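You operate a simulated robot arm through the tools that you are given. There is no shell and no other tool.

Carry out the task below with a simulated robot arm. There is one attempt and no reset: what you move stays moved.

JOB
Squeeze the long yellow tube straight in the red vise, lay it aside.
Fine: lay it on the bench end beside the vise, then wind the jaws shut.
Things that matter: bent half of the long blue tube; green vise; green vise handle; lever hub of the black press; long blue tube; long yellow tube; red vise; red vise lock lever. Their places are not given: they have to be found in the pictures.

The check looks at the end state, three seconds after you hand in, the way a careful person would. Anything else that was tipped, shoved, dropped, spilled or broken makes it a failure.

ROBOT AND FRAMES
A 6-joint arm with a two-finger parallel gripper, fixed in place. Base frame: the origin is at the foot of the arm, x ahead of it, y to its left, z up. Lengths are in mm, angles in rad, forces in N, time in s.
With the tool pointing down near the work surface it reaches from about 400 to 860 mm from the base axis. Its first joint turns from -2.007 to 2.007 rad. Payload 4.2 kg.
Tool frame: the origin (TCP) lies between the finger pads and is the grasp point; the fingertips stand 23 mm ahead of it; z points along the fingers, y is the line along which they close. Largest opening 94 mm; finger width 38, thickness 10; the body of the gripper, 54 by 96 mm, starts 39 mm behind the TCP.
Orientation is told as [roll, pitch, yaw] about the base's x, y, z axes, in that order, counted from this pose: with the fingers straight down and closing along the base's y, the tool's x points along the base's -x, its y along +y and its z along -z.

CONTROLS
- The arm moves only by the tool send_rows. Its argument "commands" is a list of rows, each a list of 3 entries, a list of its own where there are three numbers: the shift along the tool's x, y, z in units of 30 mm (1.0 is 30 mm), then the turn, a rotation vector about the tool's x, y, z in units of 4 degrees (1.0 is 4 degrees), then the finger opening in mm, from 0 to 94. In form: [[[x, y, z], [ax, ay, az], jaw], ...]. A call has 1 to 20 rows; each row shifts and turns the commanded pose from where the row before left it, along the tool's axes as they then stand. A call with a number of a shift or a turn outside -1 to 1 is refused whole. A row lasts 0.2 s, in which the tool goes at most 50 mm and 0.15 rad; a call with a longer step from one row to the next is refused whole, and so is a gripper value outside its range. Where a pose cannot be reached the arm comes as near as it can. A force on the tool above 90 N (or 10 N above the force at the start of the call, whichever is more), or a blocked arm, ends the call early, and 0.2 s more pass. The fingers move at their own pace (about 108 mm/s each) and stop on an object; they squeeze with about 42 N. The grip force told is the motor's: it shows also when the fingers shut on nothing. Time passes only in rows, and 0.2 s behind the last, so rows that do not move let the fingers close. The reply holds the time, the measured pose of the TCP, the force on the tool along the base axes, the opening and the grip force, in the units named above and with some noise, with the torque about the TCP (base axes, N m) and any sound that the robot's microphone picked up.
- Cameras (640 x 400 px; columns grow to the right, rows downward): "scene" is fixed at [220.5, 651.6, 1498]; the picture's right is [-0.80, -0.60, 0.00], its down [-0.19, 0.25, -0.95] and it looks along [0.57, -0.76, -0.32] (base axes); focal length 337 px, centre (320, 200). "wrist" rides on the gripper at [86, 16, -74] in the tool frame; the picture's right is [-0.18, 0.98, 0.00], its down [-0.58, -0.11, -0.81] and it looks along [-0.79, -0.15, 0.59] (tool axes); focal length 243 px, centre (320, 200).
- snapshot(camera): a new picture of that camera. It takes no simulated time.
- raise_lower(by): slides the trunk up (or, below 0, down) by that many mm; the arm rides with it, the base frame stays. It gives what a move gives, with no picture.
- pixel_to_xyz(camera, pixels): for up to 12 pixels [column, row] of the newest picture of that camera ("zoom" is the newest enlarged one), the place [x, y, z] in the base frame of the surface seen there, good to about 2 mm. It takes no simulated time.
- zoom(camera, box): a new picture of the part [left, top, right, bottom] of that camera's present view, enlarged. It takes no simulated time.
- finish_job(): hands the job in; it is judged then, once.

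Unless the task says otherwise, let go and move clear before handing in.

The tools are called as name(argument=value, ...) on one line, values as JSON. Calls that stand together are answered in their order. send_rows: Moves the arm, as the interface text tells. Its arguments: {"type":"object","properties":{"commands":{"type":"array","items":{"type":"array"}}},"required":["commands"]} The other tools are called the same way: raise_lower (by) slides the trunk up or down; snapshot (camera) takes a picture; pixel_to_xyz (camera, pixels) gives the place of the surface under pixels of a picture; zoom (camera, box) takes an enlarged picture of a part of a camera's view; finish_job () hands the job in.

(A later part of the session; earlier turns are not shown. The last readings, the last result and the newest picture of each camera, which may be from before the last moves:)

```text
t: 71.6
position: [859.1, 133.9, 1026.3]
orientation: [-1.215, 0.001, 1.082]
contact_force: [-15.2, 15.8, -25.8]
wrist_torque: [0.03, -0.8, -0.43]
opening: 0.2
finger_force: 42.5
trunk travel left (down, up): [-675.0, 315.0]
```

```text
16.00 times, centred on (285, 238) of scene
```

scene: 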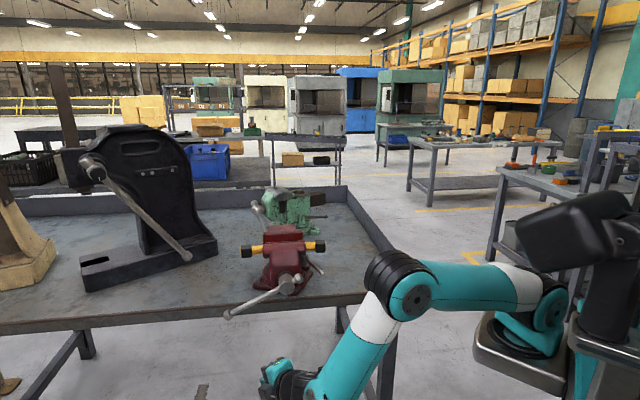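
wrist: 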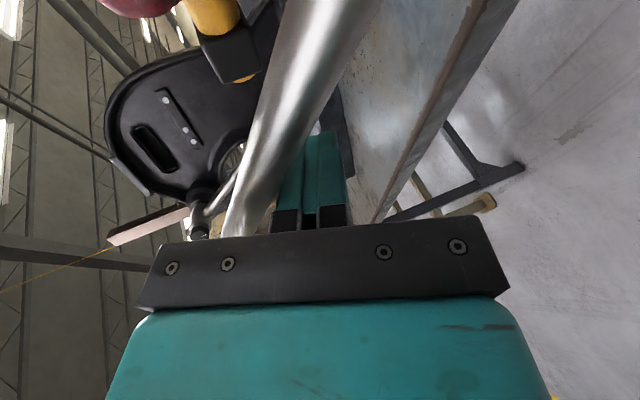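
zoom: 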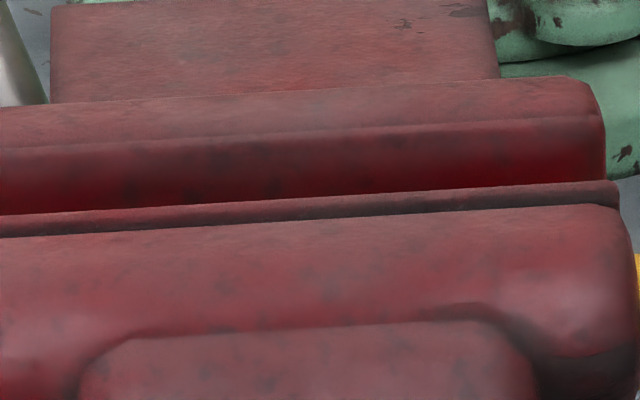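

zoom(camera="scene", box=[190, 210, 400, 380])

pixel_to_xyz(camera="zoom", pixels=[[150, 155], [140, 155], [160, 158], [165, 160], [250, 170], [265, 172], [260, 165], [240, 165], [180, 160], [300, 150], [320, 170], [290, 170]])

```text
2.35 times, centred on (295, 295) of scene
```

zoom: 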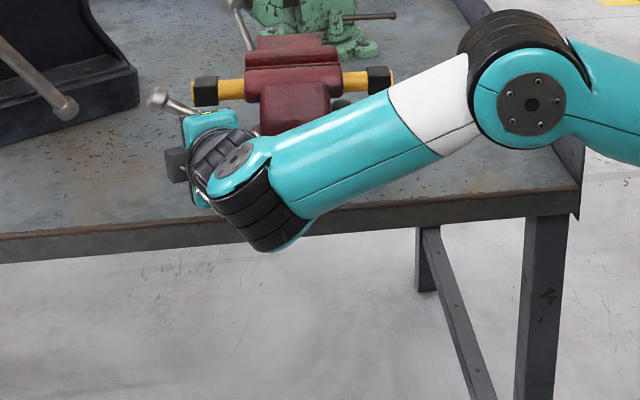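

```text
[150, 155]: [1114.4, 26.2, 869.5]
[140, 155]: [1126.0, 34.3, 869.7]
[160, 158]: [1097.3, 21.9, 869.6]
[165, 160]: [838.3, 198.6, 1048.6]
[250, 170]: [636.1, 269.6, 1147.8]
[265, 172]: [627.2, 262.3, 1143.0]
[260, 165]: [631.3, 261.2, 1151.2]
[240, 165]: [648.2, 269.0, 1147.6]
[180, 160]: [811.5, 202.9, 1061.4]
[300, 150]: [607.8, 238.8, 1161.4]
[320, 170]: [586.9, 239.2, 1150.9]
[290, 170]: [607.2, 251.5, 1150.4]
```

pixel_to_xyz(camera="zoom", pixels=[[157, 98], [173, 103], [185, 107], [195, 110], [152, 95], [160, 103]])

```text
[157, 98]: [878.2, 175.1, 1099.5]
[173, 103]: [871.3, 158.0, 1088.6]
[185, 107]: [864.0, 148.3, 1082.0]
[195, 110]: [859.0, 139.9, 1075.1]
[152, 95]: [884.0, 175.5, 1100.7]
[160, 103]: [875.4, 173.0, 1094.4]
```

zoom(camera="scene", box=[265, 225, 305, 250])

pixel_to_xyz(camera="zoom", pixels=[[300, 120], [300, 150], [300, 180], [300, 190], [300, 196], [300, 200], [300, 206], [300, 212], [300, 218], [300, 225], [300, 250], [300, 300]])

pixel_to_xyz(camera="zoom", pixels=[[100, 205], [100, 215], [100, 222], [100, 230], [500, 175], [500, 185], [500, 192], [500, 200], [500, 205], [200, 190], [200, 205], [200, 215]])

```text
16.00 times, centred on (285, 238) of scene
```

zoom: 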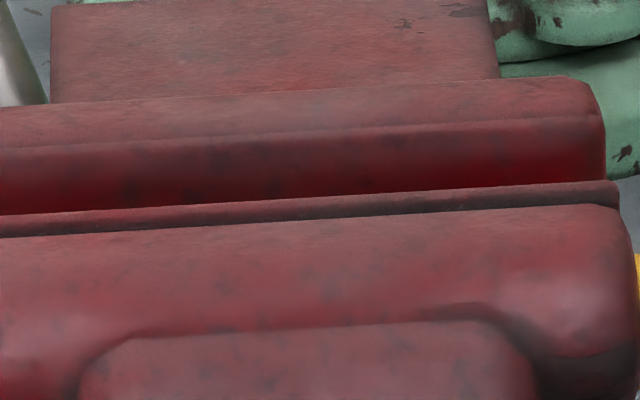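

```text
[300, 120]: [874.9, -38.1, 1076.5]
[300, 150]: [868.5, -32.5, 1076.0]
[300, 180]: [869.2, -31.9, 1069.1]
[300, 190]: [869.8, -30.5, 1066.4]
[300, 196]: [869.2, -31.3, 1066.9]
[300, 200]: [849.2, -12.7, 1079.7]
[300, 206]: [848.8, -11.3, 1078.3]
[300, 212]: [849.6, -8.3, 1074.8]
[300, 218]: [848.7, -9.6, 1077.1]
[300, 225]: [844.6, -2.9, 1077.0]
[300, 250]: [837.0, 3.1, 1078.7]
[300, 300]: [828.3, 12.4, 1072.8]
```

```text
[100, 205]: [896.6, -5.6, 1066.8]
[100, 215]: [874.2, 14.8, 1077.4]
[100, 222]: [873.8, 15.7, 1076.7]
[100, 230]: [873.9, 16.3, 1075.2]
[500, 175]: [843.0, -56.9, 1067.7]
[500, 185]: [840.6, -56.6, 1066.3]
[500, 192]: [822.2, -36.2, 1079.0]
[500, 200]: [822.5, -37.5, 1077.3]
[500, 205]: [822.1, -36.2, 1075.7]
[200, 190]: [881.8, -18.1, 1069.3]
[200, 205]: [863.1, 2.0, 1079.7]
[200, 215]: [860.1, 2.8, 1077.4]
```

The gap is 28.5 mm and has stopped changing, while the bar (now at 303°) takes increasing force, so the jaws are seated firmly on the tube. I'll give one last half-step of squeeze, then relax and check.

send_rows(commands=[[[0.2, -0.5, -0.24], [0, 0, 0], 0], [[0, 0, 0], [0, 0, 0], 0]])

zoom(camera="scene", box=[245, 215, 355, 283])

```text
t: 72.2
position: [854.2, 128.5, 1042.0]
orientation: [-1.216, 0.0, 1.082]
contact_force: [-7.7, 11.4, -25.4]
wrist_torque: [0.02, -0.63, -0.31]
opening: 0.0
finger_force: 42.5
trunk travel left (down, up): [-675.0, 315.0]
```

```text
5.82 times, centred on (300, 249) of scene
```

zoom: 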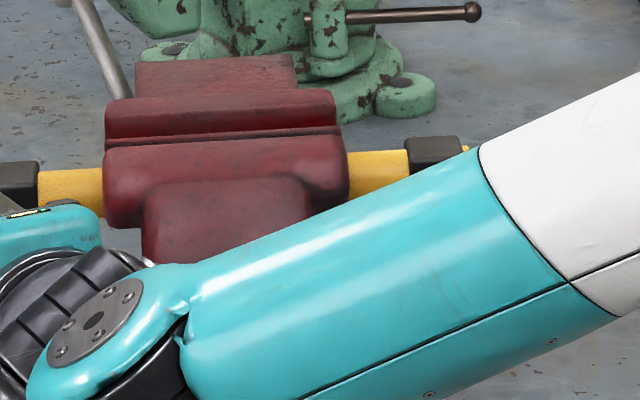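

zoom(camera="scene", box=[265, 225, 305, 250])

pixel_to_xyz(camera="zoom", pixels=[[300, 180], [300, 190], [300, 196], [300, 200], [300, 206], [100, 205], [100, 215], [100, 222], [500, 185], [500, 192], [500, 200], [200, 207]])

```text
16.00 times, centred on (285, 238) of scene
```

zoom: 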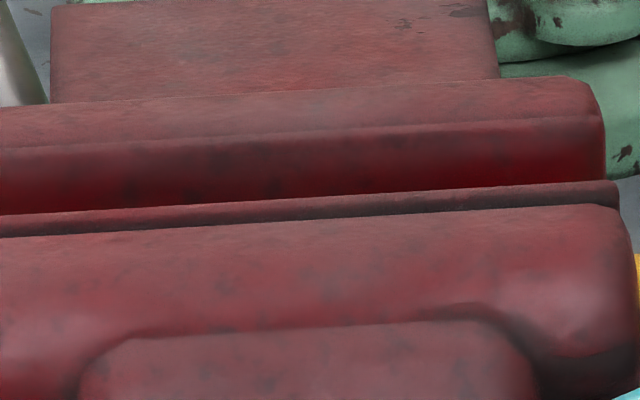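

```text
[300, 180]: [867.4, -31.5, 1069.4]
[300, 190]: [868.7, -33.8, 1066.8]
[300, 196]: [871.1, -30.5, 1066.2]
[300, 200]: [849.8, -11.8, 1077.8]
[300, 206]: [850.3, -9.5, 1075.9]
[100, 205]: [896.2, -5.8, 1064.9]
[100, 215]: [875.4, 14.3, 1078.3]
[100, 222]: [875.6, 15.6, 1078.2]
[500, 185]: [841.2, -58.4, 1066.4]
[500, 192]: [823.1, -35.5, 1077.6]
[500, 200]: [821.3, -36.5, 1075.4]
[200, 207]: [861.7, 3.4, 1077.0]
```

The jaw picture is identical at 16× zoom, so the jaws have bottomed on the tube. I'll relax the peg and withdraw it to see whether the bar springs back.

send_rows(commands=[[[0, 0.25, 0.09], [0, 0, 0], 0], [[0, 0.25, 0.09], [0, 0, 0], 0], [[0, 0.25, 0.09], [0, 0, 0], 0], [[-0.242, 0.274, -0.749], [0, 0, 0], 0], [[-0.242, 0.274, -0.749], [0, 0, 0], 0], [[-0.242, 0.274, -0.749], [0, 0, 0], 0]])

zoom(camera="scene", box=[190, 210, 400, 380])

pixel_to_xyz(camera="zoom", pixels=[[157, 98], [173, 103], [185, 107], [195, 110], [215, 120], [290, 165]])

```text
t: 73.6
position: [801.3, 180.8, 1020.2]
orientation: [-1.22, 0.0, 1.081]
contact_force: [1.4, -0.7, 0.1]
wrist_torque: [-0.03, 0.02, 0.07]
opening: 0.1
finger_force: 41.7
trunk travel left (down, up): [-675.0, 315.0]
```

```text
2.35 times, centred on (295, 295) of scene
```

zoom: 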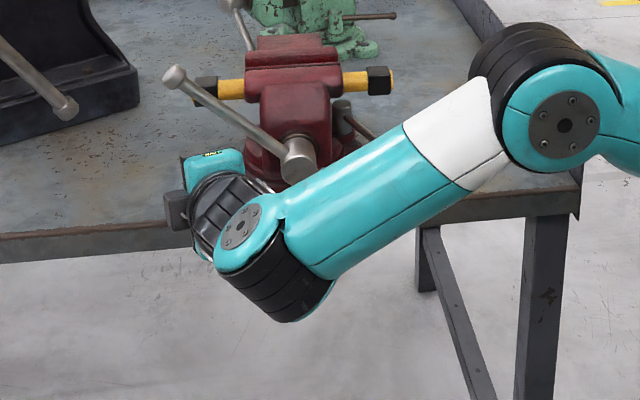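

```text
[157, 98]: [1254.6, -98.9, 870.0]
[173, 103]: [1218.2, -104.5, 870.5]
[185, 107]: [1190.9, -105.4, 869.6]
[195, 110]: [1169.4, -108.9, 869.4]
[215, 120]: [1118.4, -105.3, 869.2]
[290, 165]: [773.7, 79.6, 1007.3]
```

pixel_to_xyz(camera="zoom", pixels=[[174, 77], [200, 95], [230, 115], [260, 135], [297, 162], [290, 165], [300, 170], [305, 160]])

zoom(camera="scene", box=[245, 215, 355, 283])

```text
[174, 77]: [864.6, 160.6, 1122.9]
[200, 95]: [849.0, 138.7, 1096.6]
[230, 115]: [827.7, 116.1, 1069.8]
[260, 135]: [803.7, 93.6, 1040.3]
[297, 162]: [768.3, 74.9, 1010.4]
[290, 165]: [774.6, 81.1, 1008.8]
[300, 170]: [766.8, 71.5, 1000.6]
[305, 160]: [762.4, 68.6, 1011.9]
```

```text
5.82 times, centred on (300, 249) of scene
```

zoom: 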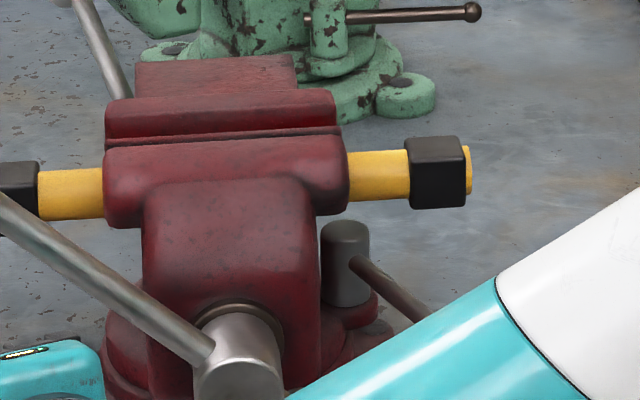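

The bar stayed at 313° and the hub is at s≈491, having advanced 35 mm. Now I'll open: move the peg over in front to the other side of the bar (~338°), then insert it at s≈503.

send_rows(commands=[[[0.638, -0.816, -0.507], [0, 0, 0], 0], [[0.638, -0.816, -0.507], [0, 0, 0], 0], [[0.638, -0.816, -0.507], [0, 0, 0], 0], [[0.31, -0.352, 0.958], [0, 0, 0], 0], [[0.31, -0.352, 0.958], [0, 0, 0], 0]])

zoom(camera="scene", box=[190, 210, 400, 380])

snapshot(camera="wrist")

```text
t: 74.8
position: [803.7, 94.1, 1103.0]
orientation: [-1.219, -0.002, 1.081]
contact_force: [-0.2, 0.0, -0.4]
wrist_torque: [0.01, 0.01, -0.04]
opening: 0.0
finger_force: 42.1
trunk travel left (down, up): [-675.0, 315.0]
```

```text
2.35 times, centred on (295, 295) of scene
```

zoom: 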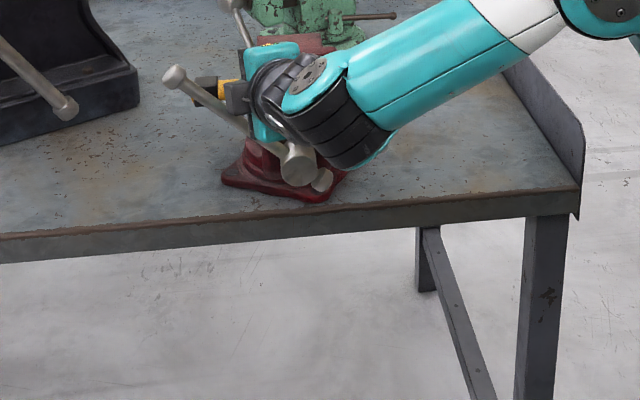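

```text
taken
```

wrist: 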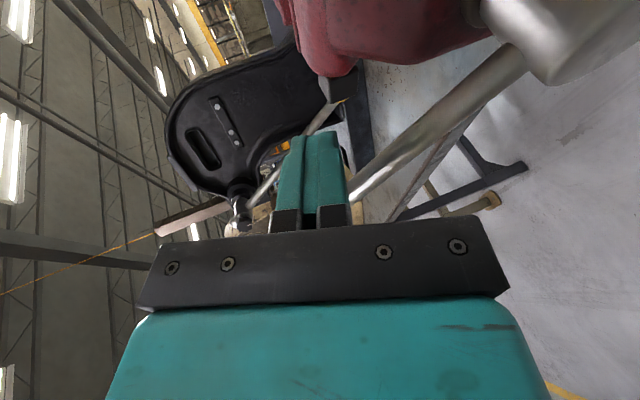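

The peg is above the bar at 338°. I'll sweep counter-clockwise to open, to about 278° first.

send_rows(commands=[[[-0.827, 0.39, 0.365], [0, 0, 0], 0], [[-0.677, 0.597, 0.392], [0, 0, 0], 0], [[-0.482, 0.764, 0.391], [0, 0, 0], 0], [[-0.255, 0.88, 0.36], [0, 0, 0], 0]])

zoom(camera="scene", box=[190, 210, 400, 380])

zoom(camera="scene", box=[245, 215, 355, 283])

```text
t: 75.8
position: [850.0, 150.6, 1014.1]
orientation: [-1.218, -0.001, 1.088]
contact_force: [2.1, -3.0, 5.6]
wrist_torque: [-0.08, -0.09, -0.06]
opening: 0.0
finger_force: 42.1
trunk travel left (down, up): [-675.0, 315.0]
```

```text
2.35 times, centred on (295, 295) of scene
```

zoom: 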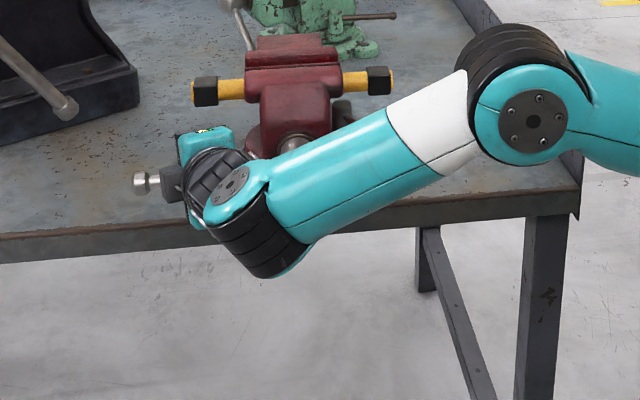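

```text
5.82 times, centred on (300, 249) of scene
```

zoom: 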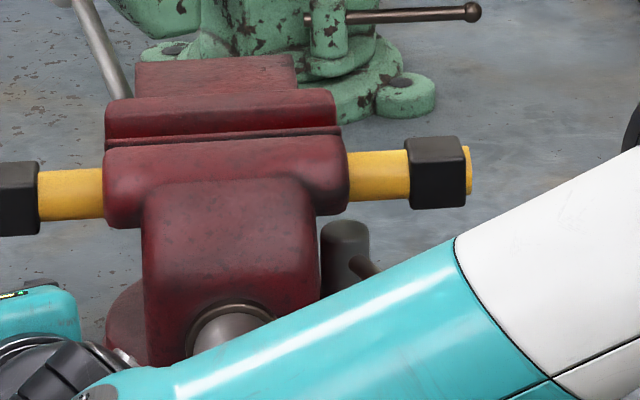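

The bar turned to about 265° with 6 N. I'll continue counter-clockwise to about 232° without drawing back.

send_rows(commands=[[[0, 0.923, 0.339], [0, 0, 0], 0], [[0.243, 0.917, 0.258], [0, 0, 0], 0], [[0.47, 0.849, 0.159], [0, 0, 0], 0]])

zoom(camera="scene", box=[240, 215, 340, 305])

zoom(camera="scene", box=[265, 225, 305, 250])

```text
t: 76.6
position: [834.1, 128.8, 929.2]
orientation: [-1.216, -0.001, 1.081]
contact_force: [0.4, -0.1, 0.1]
wrist_torque: [0.03, -0.02, -0.01]
opening: 0.0
finger_force: 41.7
trunk travel left (down, up): [-675.0, 315.0]
```

```text
4.44 times, centred on (290, 260) of scene
```

zoom: 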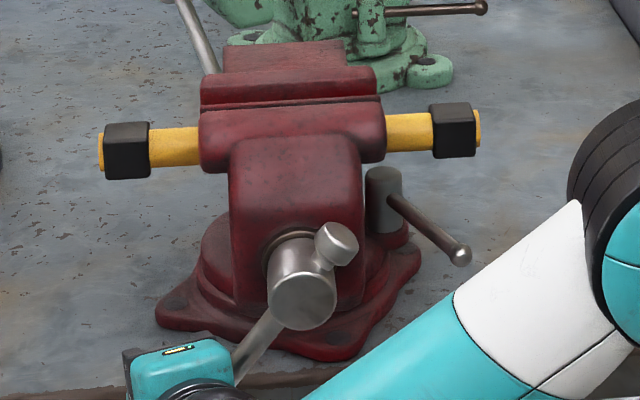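

```text
16.00 times, centred on (285, 238) of scene
```

zoom: 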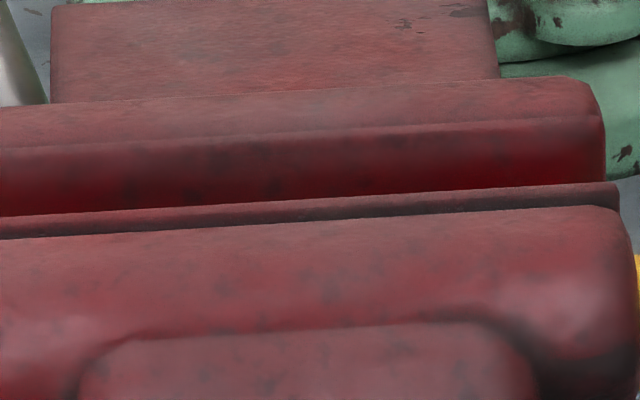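

The jaw has just begun to back off (edges moved 1–2 px at 16×). I'll continue counter-clockwise through the bottom.

send_rows(commands=[[[0.665, 0.722, 0.05], [0, 0, 0], 0], [[0.803, 0.561, -0.1], [0, 0, 0], 0], [[0.897, 0.348, -0.209], [0, 0, 0], 0], [[0.929, 0.113, -0.305], [0, 0, 0], 0], [[0.897, -0.129, -0.384], [0, 0, 0], 0]])

zoom(camera="scene", box=[240, 215, 340, 305])

zoom(camera="scene", box=[265, 225, 305, 250])

```text
t: 77.8
position: [737.0, 39.7, 896.0]
orientation: [-1.218, -0.001, 1.08]
contact_force: [-0.5, 2.7, -1.5]
wrist_torque: [-0.01, 0.0, -0.01]
opening: 0.1
finger_force: 41.9
trunk travel left (down, up): [-675.0, 315.0]
```

```text
4.44 times, centred on (290, 260) of scene
```

zoom: 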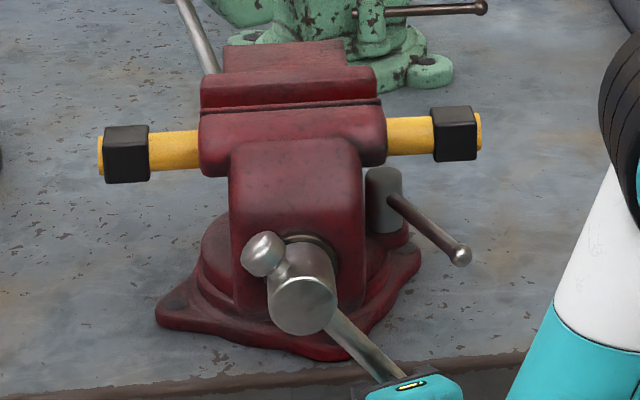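

```text
16.00 times, centred on (285, 238) of scene
```

zoom: 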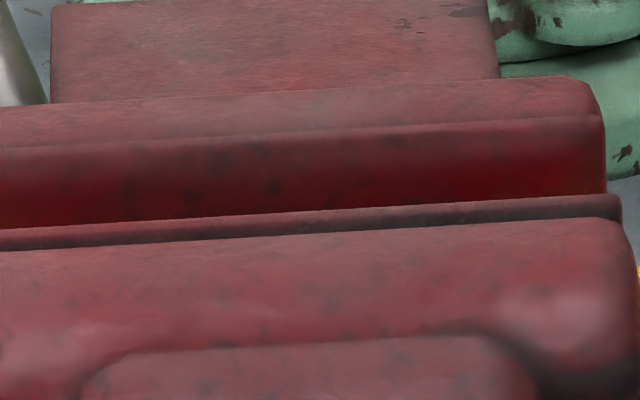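

The jaw opened several millimetres and the tube still looks straight. I'll wind about 45° more open.

send_rows(commands=[[[0.803, -0.362, -0.439], [0, 0, 0], 0], [[0.653, -0.569, -0.466], [0, 0, 0], 0], [[0.458, -0.736, -0.465], [0, 0, 0], 0], [[0.23, -0.852, -0.435], [0, 0, 0], 0]])

zoom(camera="scene", box=[240, 215, 340, 305])

pixel_to_xyz(camera="zoom", pixels=[[155, 135], [170, 134], [185, 133], [195, 132], [395, 120], [405, 119], [415, 119], [425, 118], [125, 140], [455, 118], [290, 108], [290, 100]])

```text
t: 78.8
position: [684.3, -7.1, 985.6]
orientation: [-1.22, -0.002, 1.079]
contact_force: [0.5, 0.8, 0.2]
wrist_torque: [-0.02, -0.02, -0.01]
opening: 0.0
finger_force: 42.8
trunk travel left (down, up): [-675.0, 315.0]
```

```text
4.44 times, centred on (290, 260) of scene
```

zoom: 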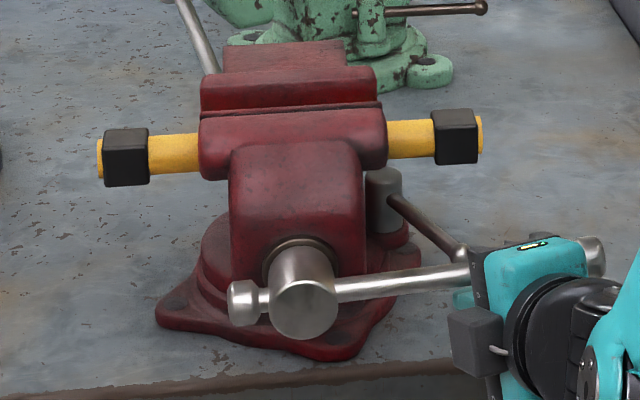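

```text
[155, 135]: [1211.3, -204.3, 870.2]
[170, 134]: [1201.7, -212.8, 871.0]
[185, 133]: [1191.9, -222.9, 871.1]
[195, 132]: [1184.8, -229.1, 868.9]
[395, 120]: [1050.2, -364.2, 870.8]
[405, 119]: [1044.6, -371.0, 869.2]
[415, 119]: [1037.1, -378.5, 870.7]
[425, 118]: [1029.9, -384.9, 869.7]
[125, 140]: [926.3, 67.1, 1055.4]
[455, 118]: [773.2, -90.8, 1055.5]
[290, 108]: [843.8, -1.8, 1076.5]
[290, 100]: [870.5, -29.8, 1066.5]
```

The jaw gap is about 38 mm and the bar is near 85°. I'll back the peg off, withdraw to the front, and look.

send_rows(commands=[[[0, 0.25, 0.09], [0, 0, 0], 0], [[-0.242, 0.274, -0.749], [0, 0, 0], 0], [[-0.242, 0.274, -0.749], [0, 0, 0], 0], [[-0.242, 0.274, -0.749], [0, 0, 0], 0], [[-0.242, 0.274, -0.749], [0, 0, 0], 0]])

raise_lower(by=200)

zoom(camera="scene", box=[240, 215, 340, 305])

snapshot(camera="scene")

```text
t: 80.0
position: [612.5, 65.8, 979.1]
orientation: [-1.219, -0.001, 1.08]
contact_force: [0.0, 0.6, 0.6]
wrist_torque: [-0.01, -0.02, -0.01]
opening: 0.0
finger_force: 41.9
trunk travel left (down, up): [-675.0, 315.0]
```

```text
t: 82.1
position: [613.1, 66.3, 1177.6]
orientation: [-1.218, -0.001, 1.08]
contact_force: [-0.7, 0.9, -0.7]
wrist_torque: [0.02, 0.01, -0.02]
opening: 0.0
finger_force: 41.9
trunk travel left (down, up): [-875.0, 115.0]
```

```text
4.44 times, centred on (290, 260) of scene
```

zoom: 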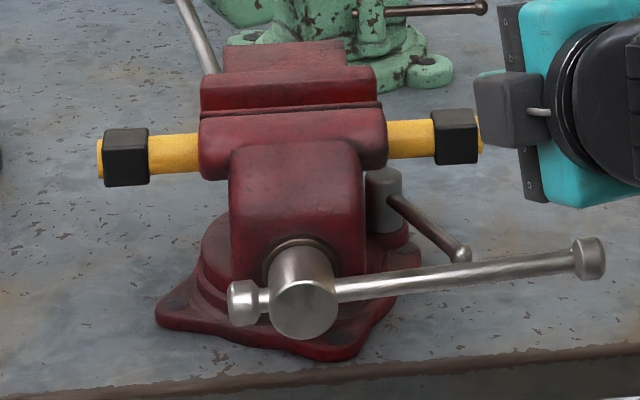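

```text
taken
```

scene: 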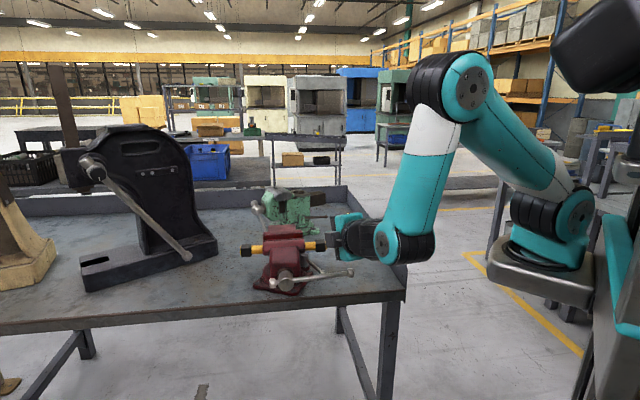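

The tube rests in the opened jaws and the handle points to the right. I'll tilt the tool back to vertical here, clear and high.

send_rows(commands=[[[0, 0, 0], [-1, 0, 0], 20], [[0, 0, 0], [-1, 0, 0], 60], [[0, 0, 0], [-1, 0, 0], 60], [[0, 0, 0], [-1, 0, 0], 60], [[0, 0, 0], [-1, 0, 0], 60], [[0, 0, 0], [-1, 0, 0], 60], [[0, 0, 0], [-1, 0, 0], 60], [[0, 0, 0], [-1, 0, 0], 60], [[0, 0, 0], [-1, 0, 0], 60], [[0, 0, 0], [-1, 0, 0], 60], [[0, 0, 0], [-1, 0, 0], 60], [[0, 0, 0], [-1, 0, 0], 60], [[0, 0, 0], [-1, 0, 0], 60], [[0, 0, 0], [-1, 0, 0], 60], [[0, 0, 0], [-1, 0, 0], 60], [[0, 0, 0], [-1, 0, 0], 60], [[0, 0, 0], [-1, 0, 0], 60], [[0, 0, 0], [-0.45, 0, 0], 60]])

send_rows(commands=[[[0, 0, 0], [0, 0, 1], 60], [[0, 0, 0], [0, 0, 1], 60], [[0, 0, 0], [0, 0, 1], 60], [[0, 0, 0], [0, 0, 1], 60], [[0, 0, 0], [0, 0, 0.2], 60], [[0, 0, -0.8], [0, 0, 0], 60], [[0, 0, -0.8], [0, 0, 0], 60], [[0, 0, -0.8], [0, 0, 0], 60]])

```text
t: 85.9
position: [613.1, 65.3, 1178.7]
orientation: [0.0, -0.001, 1.081]
contact_force: [-0.3, 0.1, 0.2]
wrist_torque: [-0.04, -0.01, -0.01]
opening: 60.0
finger_force: 0.1
trunk travel left (down, up): [-875.0, 115.0]
```

```text
t: 87.7
position: [612.4, 65.1, 1249.9]
orientation: [0.0, 0.0, 0.788]
contact_force: [0.2, -0.8, 0.1]
wrist_torque: [0.01, 0.02, -0.01]
opening: 60.2
finger_force: 0.2
trunk travel left (down, up): [-875.0, 115.0]
```

The tool is vertical with yaw 45°. I'll move along n to above the near collar at z=1250 and look down.

send_rows(commands=[[[0, -0.946, 0], [0, 0, 0], 60], [[0, -0.946, 0], [0, 0, 0], 60], [[0, -0.946, 0], [0, 0, 0], 60], [[0, -0.946, 0], [0, 0, 0], 60], [[0, -0.946, 0], [0, 0, 0], 60], [[0, -0.946, 0], [0, 0, 0], 60], [[0, -0.946, 0], [0, 0, 0], 60], [[0, -0.946, 0], [0, 0, 0], 60]])

snapshot(camera="wrist")

zoom(camera="scene", box=[240, 215, 360, 290])

```text
t: 89.5
position: [773.7, -94.3, 1249.6]
orientation: [0.0, -0.002, 0.788]
contact_force: [-0.8, 0.0, 0.3]
wrist_torque: [0.02, 0.0, 0.01]
opening: 59.9
finger_force: 0.1
trunk travel left (down, up): [-875.0, 115.0]
```

```text
taken
```

wrist: 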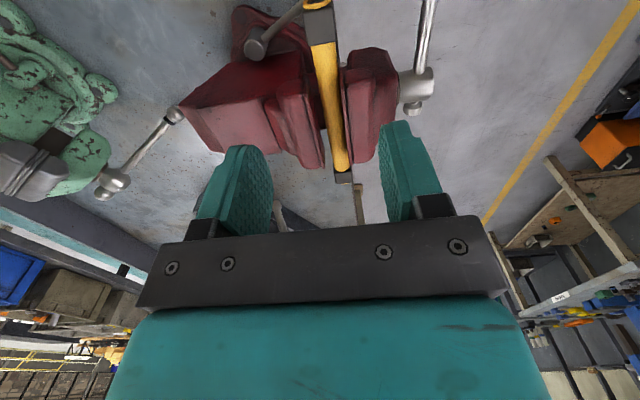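

```text
5.33 times, centred on (300, 252) of scene
```

zoom: 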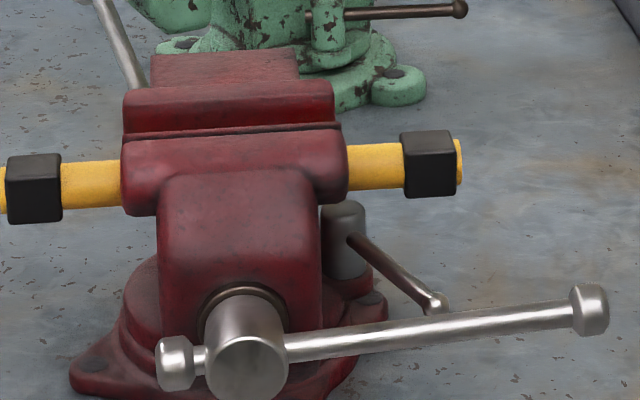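

Seen from above, the tube looks straight in the opened gap. I'll zoom in to verify the straightness and the collar's location.

zoom(camera="wrist", box=[250, 0, 420, 190])

pixel_to_xyz(camera="wrist", pixels=[[319, 25], [310, 40], [333, 37], [325, 60], [329, 85], [332, 110], [336, 135], [340, 160], [343, 178], [306, 16], [330, 12], [322, 47]])

```text
2.11 times, centred on (335, 95) of wrist
```

zoom: 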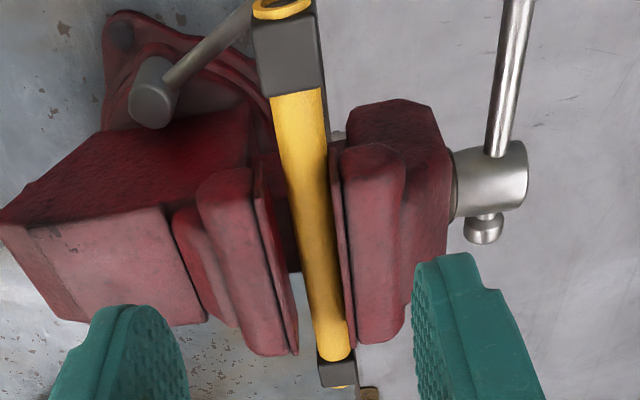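

```text
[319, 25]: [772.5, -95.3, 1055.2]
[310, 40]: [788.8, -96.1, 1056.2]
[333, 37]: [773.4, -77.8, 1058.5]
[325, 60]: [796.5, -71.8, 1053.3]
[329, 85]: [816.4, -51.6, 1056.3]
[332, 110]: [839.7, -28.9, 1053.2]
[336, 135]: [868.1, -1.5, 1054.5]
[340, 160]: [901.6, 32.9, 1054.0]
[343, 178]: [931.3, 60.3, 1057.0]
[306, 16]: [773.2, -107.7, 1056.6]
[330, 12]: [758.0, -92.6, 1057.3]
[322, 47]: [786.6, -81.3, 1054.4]
```

The tube's top points all lie at s=614–616 from t=512 to t=701, so it is straight to within 1 mm. The collar centre is (773.4,-93.6), right under the TCP. I'll descend and grip it.

send_rows(commands=[[[0, 0, 0.95], [0, 0, 0], 64], [[0, 0, 0.95], [0, 0, 0], 64], [[0, 0, 0.95], [0, 0, 0], 64], [[0, 0, 0.95], [0, 0, 0], 64], [[0, 0, 0.95], [0, 0, 0], 64], [[0, 0, 0.95], [0, 0, 0], 64], [[0, 0, 0.5], [0, 0, 0], 64], [[0, 0, 0.25], [0, 0, 0], 64]])

snapshot(camera="wrist")

zoom(camera="scene", box=[240, 205, 360, 280])

```text
t: 91.3
position: [773.7, -95.8, 1056.7]
orientation: [0.001, -0.002, 0.787]
contact_force: [0.2, -0.4, -0.5]
wrist_torque: [-0.02, -0.03, 0.0]
opening: 64.1
finger_force: 0.0
trunk travel left (down, up): [-875.0, 115.0]
```

```text
taken
```

wrist: 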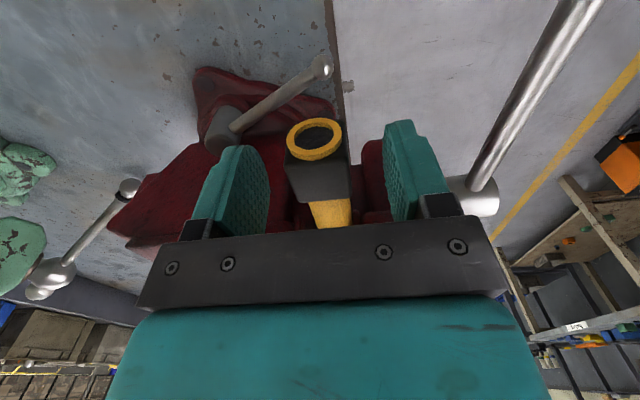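

```text
5.33 times, centred on (300, 242) of scene
```

zoom: 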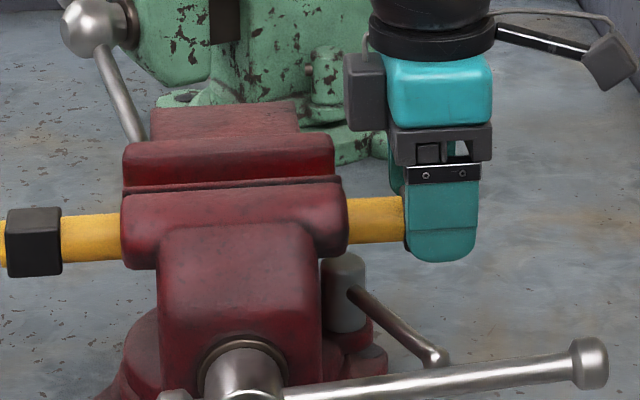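

The collar is centred between the fingers. I'll close on it, lift a little, and check.

send_rows(commands=[[[0, 0, 0.08], [0, 0, 0], 45], [[0, 0, 0], [0, 0, 0], 25], [[0, 0, 0], [0, 0, 0], 15], [[0, 0, 0], [0, 0, 0], 15]])

send_rows(commands=[[[0, 0, -0.3], [0, 0, 0], 15], [[0, 0, -0.5], [0, 0, 0], 15], [[0, 0, -0.9], [0, 0, 0], 15], [[0, 0, -0.9], [0, 0, 0], 15], [[0, 0, -0.9], [0, 0, 0], 15], [[0, 0, -0.9], [0, 0, 0], 15]])

zoom(camera="scene", box=[230, 180, 370, 280])

```text
t: 92.3
position: [774.3, -96.0, 1055.2]
orientation: [0.001, -0.002, 0.786]
contact_force: [4.2, -2.9, 0.3]
wrist_torque: [-0.09, -0.02, -0.81]
opening: 29.4
finger_force: 41.9
trunk travel left (down, up): [-875.0, 115.0]
```

```text
t: 93.7
position: [773.9, -94.8, 1185.9]
orientation: [-0.001, -0.002, 0.788]
contact_force: [0.0, 0.2, -1.6]
wrist_torque: [-0.18, 0.14, 0.03]
opening: 29.4
finger_force: 41.3
trunk travel left (down, up): [-875.0, 115.0]
```

```text
4.00 times, centred on (300, 230) of scene
```

zoom: 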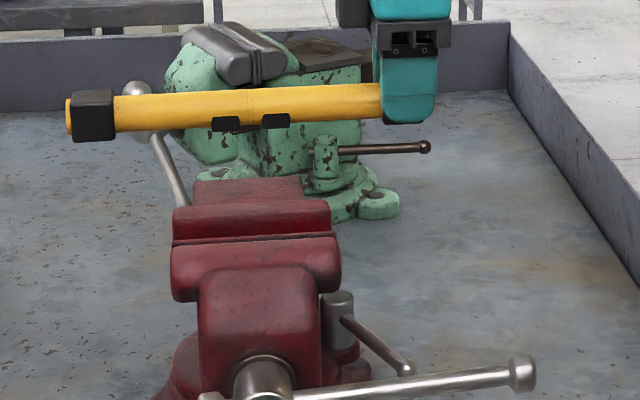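

The tube is lifted and plainly straight. I'll carry it back over the bench end at z≈1186 and turn it to its resting direction.

send_rows(commands=[[[0.886, -0.388, 0], [0, 0, 0], 15], [[0.886, -0.388, 0], [0, 0, 0], 15], [[0.886, -0.388, 0], [0, 0, 0], 15], [[0.886, -0.388, 0], [0, 0, 0], 15], [[0.886, -0.388, 0], [0, 0, 0], 15], [[0.886, -0.388, 0], [0, 0, 0], 15], [[0.886, -0.388, 0], [0, 0, 0], 15]])

send_rows(commands=[[[0, 0, 0], [0, 0, 1], 15], [[0, 0, 0], [0, 0, 1], 15], [[0, 0, 0], [0, 0, 1], 15], [[0, 0, 0], [0, 0, 1], 15], [[0, 0, 0], [0, 0, 1], 15], [[0, 0, 0], [0, 0, 1], 15], [[0, 0, 0], [0, 0, 1], 15], [[0, 0, 0], [0, 0, 1], 15], [[0, 0, 0], [0, 0, 1], 15], [[0, 0, 0], [0, 0, 1], 15], [[0, 0, 0], [0, 0, 1], 15], [[0, 0, 0], [0, 0, 1], 15], [[0, 0, 0], [0, 0, 1], 15], [[0, 0, 0], [0, 0, 1], 15], [[0, 0, 0], [0, 0, 1], 15], [[0, 0, 0], [0, 0, 1], 15], [[0, 0, 0], [0, 0, 1], 15], [[0, 0, 0], [0, 0, 1], 15], [[0, 0, 0], [0, 0, 1], 15], [[0, 0, 0], [0, 0, 0.7], 15]])

snapshot(camera="scene")

```text
t: 95.3
position: [699.6, -284.3, 1186.5]
orientation: [0.0, -0.003, 0.788]
contact_force: [0.4, 1.1, -1.9]
wrist_torque: [-0.18, 0.15, 0.03]
opening: 29.5
finger_force: 41.6
trunk travel left (down, up): [-875.0, 115.0]
```

```text
t: 99.5
position: [700.2, -284.3, 1186.2]
orientation: [0.003, -0.001, -0.588]
contact_force: [0.1, -0.4, -2.1]
wrist_torque: [0.14, 0.17, 0.0]
opening: 29.4
finger_force: 42.5
trunk travel left (down, up): [-875.0, 115.0]
```

```text
taken
```

scene: 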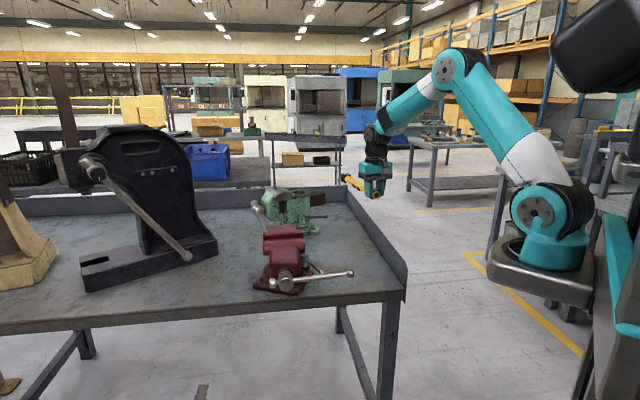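

The tube is over its old spot with heading about -34°. I'll lower it to just above the bench.

send_rows(commands=[[[0, 0, 0.93], [0, 0, 0], 15], [[0, 0, 0.93], [0, 0, 0], 15], [[0, 0, 0.93], [0, 0, 0], 15], [[0, 0, 0.93], [0, 0, 0], 15], [[0, 0, 0.93], [0, 0, 0], 15], [[0, 0, 0.93], [0, 0, 0], 15], [[0, 0, 0.93], [0, 0, 0], 15], [[0, 0, 0.93], [0, 0, 0], 15], [[0, 0, 0.93], [0, 0, 0], 15], [[0, 0, 0.9], [0, 0, 0], 15]])

send_rows(commands=[[[0, 0, 0.1], [0, 0, 0], 15], [[0, 0, 0.08], [0, 0, 0], 15], [[0, 0, 0], [0, 0, 0], 15]])

zoom(camera="scene", box=[300, 200, 430, 300])

```text
t: 101.7
position: [700.7, -282.8, 907.5]
orientation: [0.003, 0.0, -0.588]
contact_force: [0.3, 0.2, -1.7]
wrist_torque: [0.11, 0.15, -0.04]
opening: 29.7
finger_force: 42.4
trunk travel left (down, up): [-875.0, 115.0]
```

```text
t: 102.5
position: [699.9, -283.7, 902.3]
orientation: [0.001, 0.0, -0.588]
contact_force: [0.7, 1.2, -1.7]
wrist_torque: [0.12, 0.19, -0.02]
opening: 29.4
finger_force: 42.2
trunk travel left (down, up): [-875.0, 115.0]
```

```text
4.00 times, centred on (365, 250) of scene
```

zoom: 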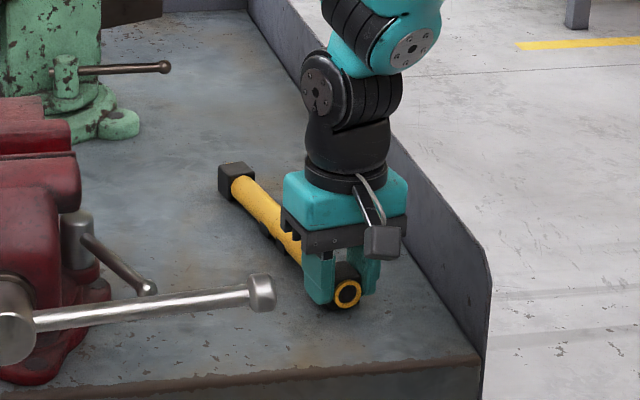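

send_rows(commands=[[[0, 0, 0.08], [0, 0, 0], 15], [[0, 0, 0.05], [0, 0, 0], 15], [[0, 0, 0], [0, 0, 0], 15]])

send_rows(commands=[[[0, 0, 0.05], [0, 0, 0], 15], [[0, 0, 0], [0, 0, 0], 15]])

```text
t: 103.3
position: [700.0, -283.8, 899.2]
orientation: [0.001, -0.001, -0.588]
contact_force: [-0.9, 2.4, 4.3]
wrist_torque: [-0.69, -0.98, 0.04]
opening: 29.4
finger_force: 42.0
trunk travel left (down, up): [-875.0, 115.0]
```

```text
t: 103.9
position: [700.9, -284.7, 897.0]
orientation: [0.001, -0.001, -0.588]
contact_force: [2.4, -0.6, 11.2]
wrist_torque: [-0.29, -0.33, 0.05]
opening: 29.4
finger_force: 41.9
trunk travel left (down, up): [-875.0, 115.0]
```

The tube is down (11 N support). I'll release it, rise straight up, and look.

send_rows(commands=[[[0, 0, -0.02], [0, 0, 0], 30], [[0, 0, 0], [0, 0, 0], 45], [[0, 0, 0], [0, 0, 0], 60], [[0, 0, 0], [0, 0, 0], 60], [[0, 0, -0.4], [0, 0, 0], 60], [[0, 0, -0.9], [0, 0, 0], 60], [[0, 0, -0.9], [0, 0, 0], 60], [[0, 0, -0.9], [0, 0, 0], 60], [[0, 0, -0.9], [0, 0, 0], 60], [[0, 0, -0.9], [0, 0, 0], 60], [[0, 0, -0.9], [0, 0, 0], 60], [[0, 0, -0.9], [0, 0, 0], 60], [[0, 0, -0.9], [0, 0, 0], 60], [[0, 0, -0.9], [0, 0, 0], 60], [[0, 0, -0.9], [0, 0, 0], 60]])

snapshot(camera="wrist")

zoom(camera="scene", box=[240, 200, 400, 300])

```text
t: 107.1
position: [700.0, -283.6, 1180.2]
orientation: [0.002, -0.001, -0.588]
contact_force: [0.2, -0.4, 0.0]
wrist_torque: [-0.01, -0.01, -0.02]
opening: 59.9
finger_force: 0.1
trunk travel left (down, up): [-875.0, 115.0]
```

```text
taken
```

wrist: 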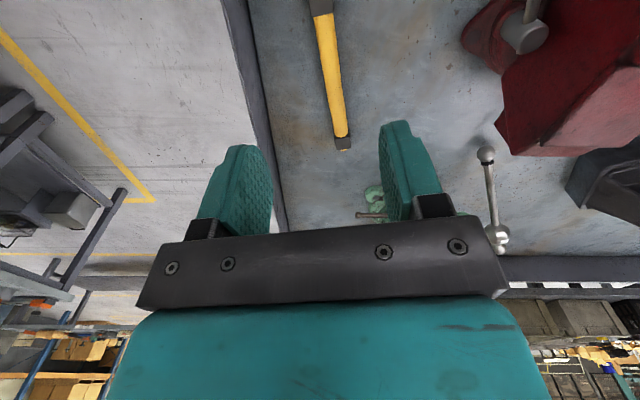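

```text
4.00 times, centred on (320, 250) of scene
```

zoom: 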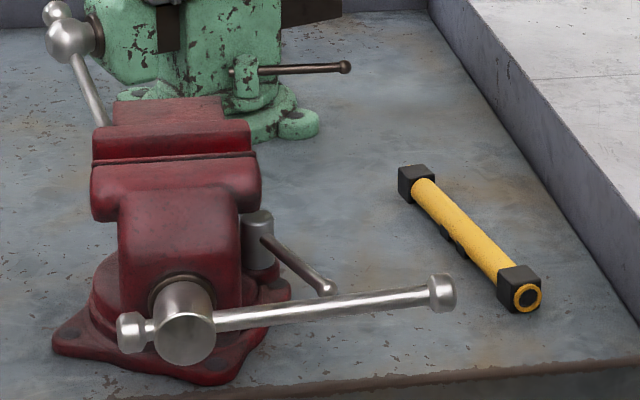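

The straight tube lies on the bench end beside the vise. Next I'll wind the jaws shut: return in front of the vise, high, with fingers closed.

send_rows(commands=[[[0.683, 0.622, 0], [0, 0, 0], 60], [[0.683, 0.622, 0], [0, 0, 0], 60], [[0.683, 0.622, 0], [0, 0, 0], 60], [[0.683, 0.622, 0], [0, 0, 0], 60], [[0.683, 0.622, 0], [0, 0, 0], 60], [[0.683, 0.622, 0], [0, 0, 0], 40], [[0.683, 0.622, 0], [0, 0, 0], 20], [[0.683, 0.622, 0], [0, 0, 0], 0], [[0.683, 0.622, 0], [0, 0, 0], 0], [[0.683, 0.622, 0], [0, 0, 0], 0], [[0.683, 0.622, 0], [0, 0, 0], 0], [[0.683, 0.622, 0], [0, 0, 0], 0], [[0.683, 0.622, 0], [0, 0, 0], 0], [[0, 0, 0], [0, 0, -1], 0], [[0, 0, 0], [0, 0, -1], 0], [[0, 0, 0], [0, 0, -1], 0], [[0, 0, 0], [0, 0, -1], 0], [[0, 0, 0], [0, 0, -1], 0], [[0, 0, 0], [0, 0, -1], 0], [[0, 0, 0], [0, 0, -1], 0]])

send_rows(commands=[[[0, 0, 0], [0, 0, -1], 0], [[0, 0, 0], [0, 0, -1], 0], [[0, 0, 0], [0, 0, -1], 0], [[0, 0, 0], [0, 0, -1], 0], [[0, 0, 0], [0, 0, -1], 0], [[0, 0, 0], [0, 0, -1], 0], [[0, 0, 0], [0, 0, -1], 0], [[0, 0, 0], [0, 0, -1], 0], [[0, 0, 0], [0, 0, -1], 0], [[0, 0, 0], [0, 0, -1], 0], [[0, 0, 0], [0, 0, -1], 0], [[0, 0, 0], [0, 0, -1], 0], [[0, 0, 0], [0, 0, -1], 0], [[0, 0, 0], [0, 0, -1], 0], [[0, 0, 0], [0, 0, -1], 0], [[0, 0, 0], [0, 0, -1], 0], [[0, 0, 0], [0, 0, -0.9], 0]])

zoom(camera="scene", box=[240, 215, 340, 305])

pixel_to_xyz(camera="zoom", pixels=[[300, 300], [310, 315], [400, 283], [450, 276], [500, 269], [550, 262], [590, 257], [290, 108], [290, 112], [290, 103], [245, 300], [480, 272]])

```text
t: 111.3
position: [614.4, 66.6, 1180.8]
orientation: [0.001, -0.001, -0.101]
contact_force: [-0.7, -0.4, 0.4]
wrist_torque: [-0.01, -0.02, 0.02]
opening: 0.1
finger_force: 42.5
trunk travel left (down, up): [-875.0, 115.0]
```

```text
t: 114.9
position: [614.6, 66.9, 1180.2]
orientation: [-0.001, -0.002, 1.083]
contact_force: [-0.8, -0.1, -0.5]
wrist_torque: [0.01, -0.02, 0.04]
opening: 0.0
finger_force: 42.3
trunk travel left (down, up): [-875.0, 115.0]
```

```text
4.44 times, centred on (290, 260) of scene
```

zoom: 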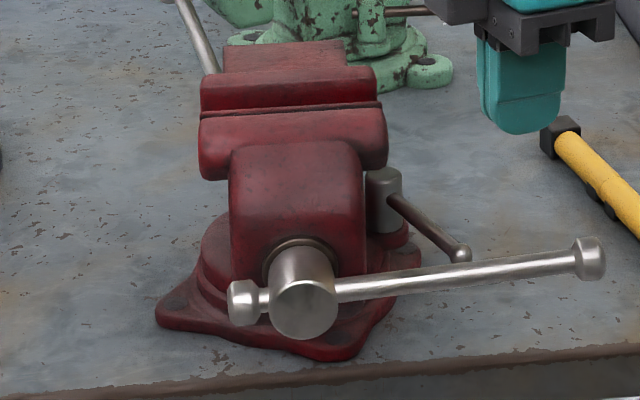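

```text
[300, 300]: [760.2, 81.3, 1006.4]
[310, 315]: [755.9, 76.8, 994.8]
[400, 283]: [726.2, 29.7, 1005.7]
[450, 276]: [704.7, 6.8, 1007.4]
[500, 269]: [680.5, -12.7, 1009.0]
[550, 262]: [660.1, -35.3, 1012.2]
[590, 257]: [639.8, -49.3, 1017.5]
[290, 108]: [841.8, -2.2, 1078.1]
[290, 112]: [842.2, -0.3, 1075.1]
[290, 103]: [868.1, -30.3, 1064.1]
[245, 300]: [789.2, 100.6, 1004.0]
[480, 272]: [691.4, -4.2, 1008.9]
```

The gap is about 40 mm, with the bar at about 87° and its centre at s≈497. I'll lower the trunk by 200 and tilt to the 70° working pose in front.

raise_lower(by=-200)

send_rows(commands=[[[0, 0, 0], [1, 0, 0], 0], [[0, 0, 0], [1, 0, 0], 0], [[0, 0, 0], [1, 0, 0], 0], [[0, 0, 0], [1, 0, 0], 0], [[0, 0, 0], [1, 0, 0], 0], [[0, 0, 0], [1, 0, 0], 0], [[0, 0, 0], [1, 0, 0], 0], [[0, 0, 0], [1, 0, 0], 0], [[0, 0, 0], [1, 0, 0], 0], [[0, 0, 0], [1, 0, 0], 0], [[0, 0, 0], [1, 0, 0], 0], [[0, 0, 0], [1, 0, 0], 0], [[0, 0, 0], [1, 0, 0], 0], [[0, 0, 0], [1, 0, 0], 0], [[0, 0, 0], [1, 0, 0], 0], [[0, 0, 0], [1, 0, 0], 0], [[0, 0, 0], [1, 0, 0], 0], [[0, 0, 0], [0.45, 0, 0], 0]])

snapshot(camera="scene")

```text
t: 117.1
position: [614.1, 66.2, 980.3]
orientation: [0.0, -0.003, 1.08]
contact_force: [-0.6, -1.0, 0.5]
wrist_torque: [0.01, -0.02, -0.01]
opening: 0.0
finger_force: 41.7
trunk travel left (down, up): [-675.0, 315.0]
```

```text
t: 120.9
position: [613.0, 65.1, 981.4]
orientation: [-1.22, -0.001, 1.081]
contact_force: [0.1, -0.5, -0.6]
wrist_torque: [0.02, 0.02, 0.02]
opening: 0.0
finger_force: 42.5
trunk travel left (down, up): [-675.0, 315.0]
```

```text
taken
```

scene: 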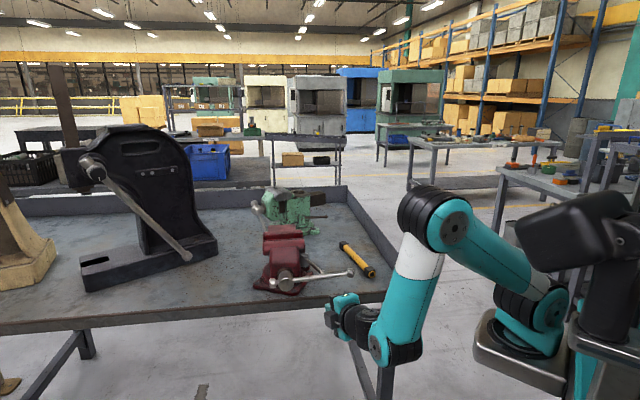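

The pose is reached exactly. I'll rise above the bar and insert the peg at s≈490 on its upper side.

send_rows(commands=[[[-0.154, -0.851, -0.262], [0, 0, 0], 0], [[-0.154, -0.851, -0.262], [0, 0, 0], 0], [[-0.154, -0.851, -0.262], [0, 0, 0], 0], [[0.25, -0.283, 0.771], [0, 0, 0], 0], [[0.25, -0.283, 0.771], [0, 0, 0], 0], [[0.25, -0.283, 0.771], [0, 0, 0], 0], [[0.25, -0.283, 0.771], [0, 0, 0], 0]])

zoom(camera="scene", box=[230, 200, 390, 320])

```text
t: 122.5
position: [695.2, 4.0, 1060.0]
orientation: [-1.219, -0.001, 1.081]
contact_force: [1.1, 0.1, -0.5]
wrist_torque: [-0.03, 0.01, -0.04]
opening: 0.0
finger_force: 42.1
trunk travel left (down, up): [-675.0, 315.0]
```

```text
3.33 times, centred on (310, 260) of scene
```

zoom: 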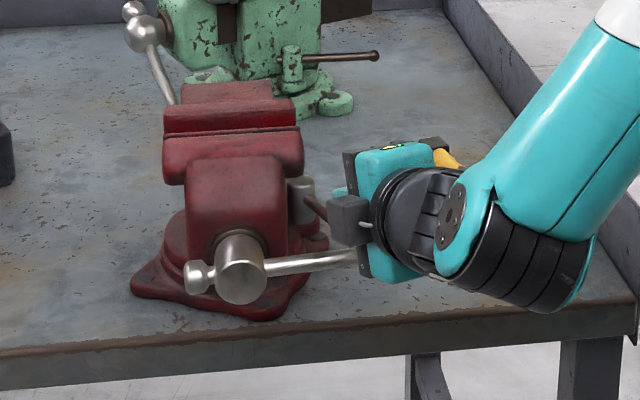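

The peg is on the bar's upper side at 58°. I'll sweep clockwise, advancing 1.2 mm per 15° to follow the screw.

send_rows(commands=[[[0.395, 0.87, 0.237], [0, 0, 0], 0], [[0.159, 0.914, 0.33], [0, 0, 0], 0], [[-0.086, 0.895, 0.402], [0, 0, 0], 0], [[-0.325, 0.814, 0.45], [0, 0, 0], 0], [[-0.541, 0.676, 0.469], [0, 0, 0], 0], [[-0.719, 0.491, 0.459], [0, 0, 0], 0], [[-0.848, 0.272, 0.42], [0, 0, 0], 0]])

zoom(camera="scene", box=[230, 200, 390, 320])

```text
t: 124.1
position: [748.4, 43.6, 891.2]
orientation: [-1.215, -0.001, 1.08]
contact_force: [-1.2, -0.9, 1.2]
wrist_torque: [0.02, 0.02, -0.02]
opening: 0.1
finger_force: 42.0
trunk travel left (down, up): [-675.0, 315.0]
```

```text
3.33 times, centred on (310, 260) of scene
```

zoom: 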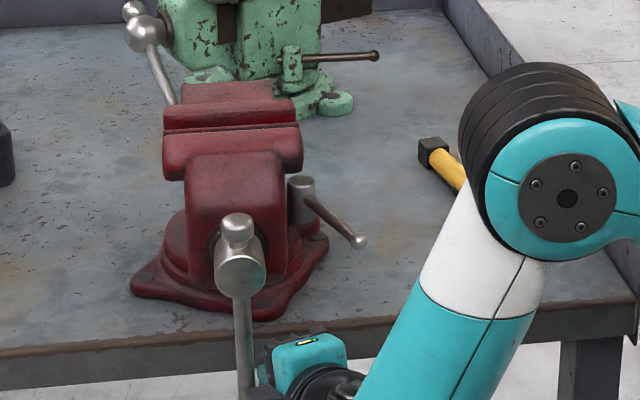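

The bar is now just past 6 o'clock and the jaws are closing. I'll continue to 268°.

send_rows(commands=[[[-0.917, 0.034, 0.355], [0, 0, 0], 0], [[-0.924, -0.208, 0.268], [0, 0, 0], 0], [[-0.867, -0.436, 0.166], [0, 0, 0], 0], [[-0.749, -0.635, 0.055], [0, 0, 0], 0], [[-0.58, -0.792, -0.058], [0, 0, 0], 0], [[-0.371, -0.896, -0.163], [0, 0, 0], 0], [[-0.135, -0.94, -0.256], [0, 0, 0], 0]])

zoom(camera="scene", box=[200, 200, 360, 320])

```text
t: 125.7
position: [857.5, 141.8, 1000.6]
orientation: [-1.222, -0.004, 1.082]
contact_force: [0.8, 0.4, -0.1]
wrist_torque: [0.01, -0.01, -0.02]
opening: 0.0
finger_force: 41.4
trunk travel left (down, up): [-675.0, 315.0]
```

```text
3.33 times, centred on (280, 260) of scene
```

zoom: 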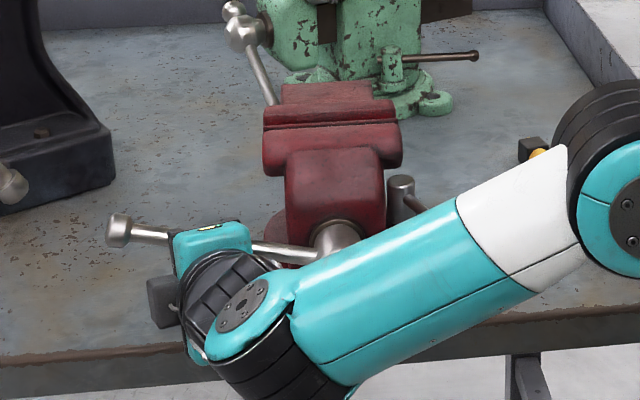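

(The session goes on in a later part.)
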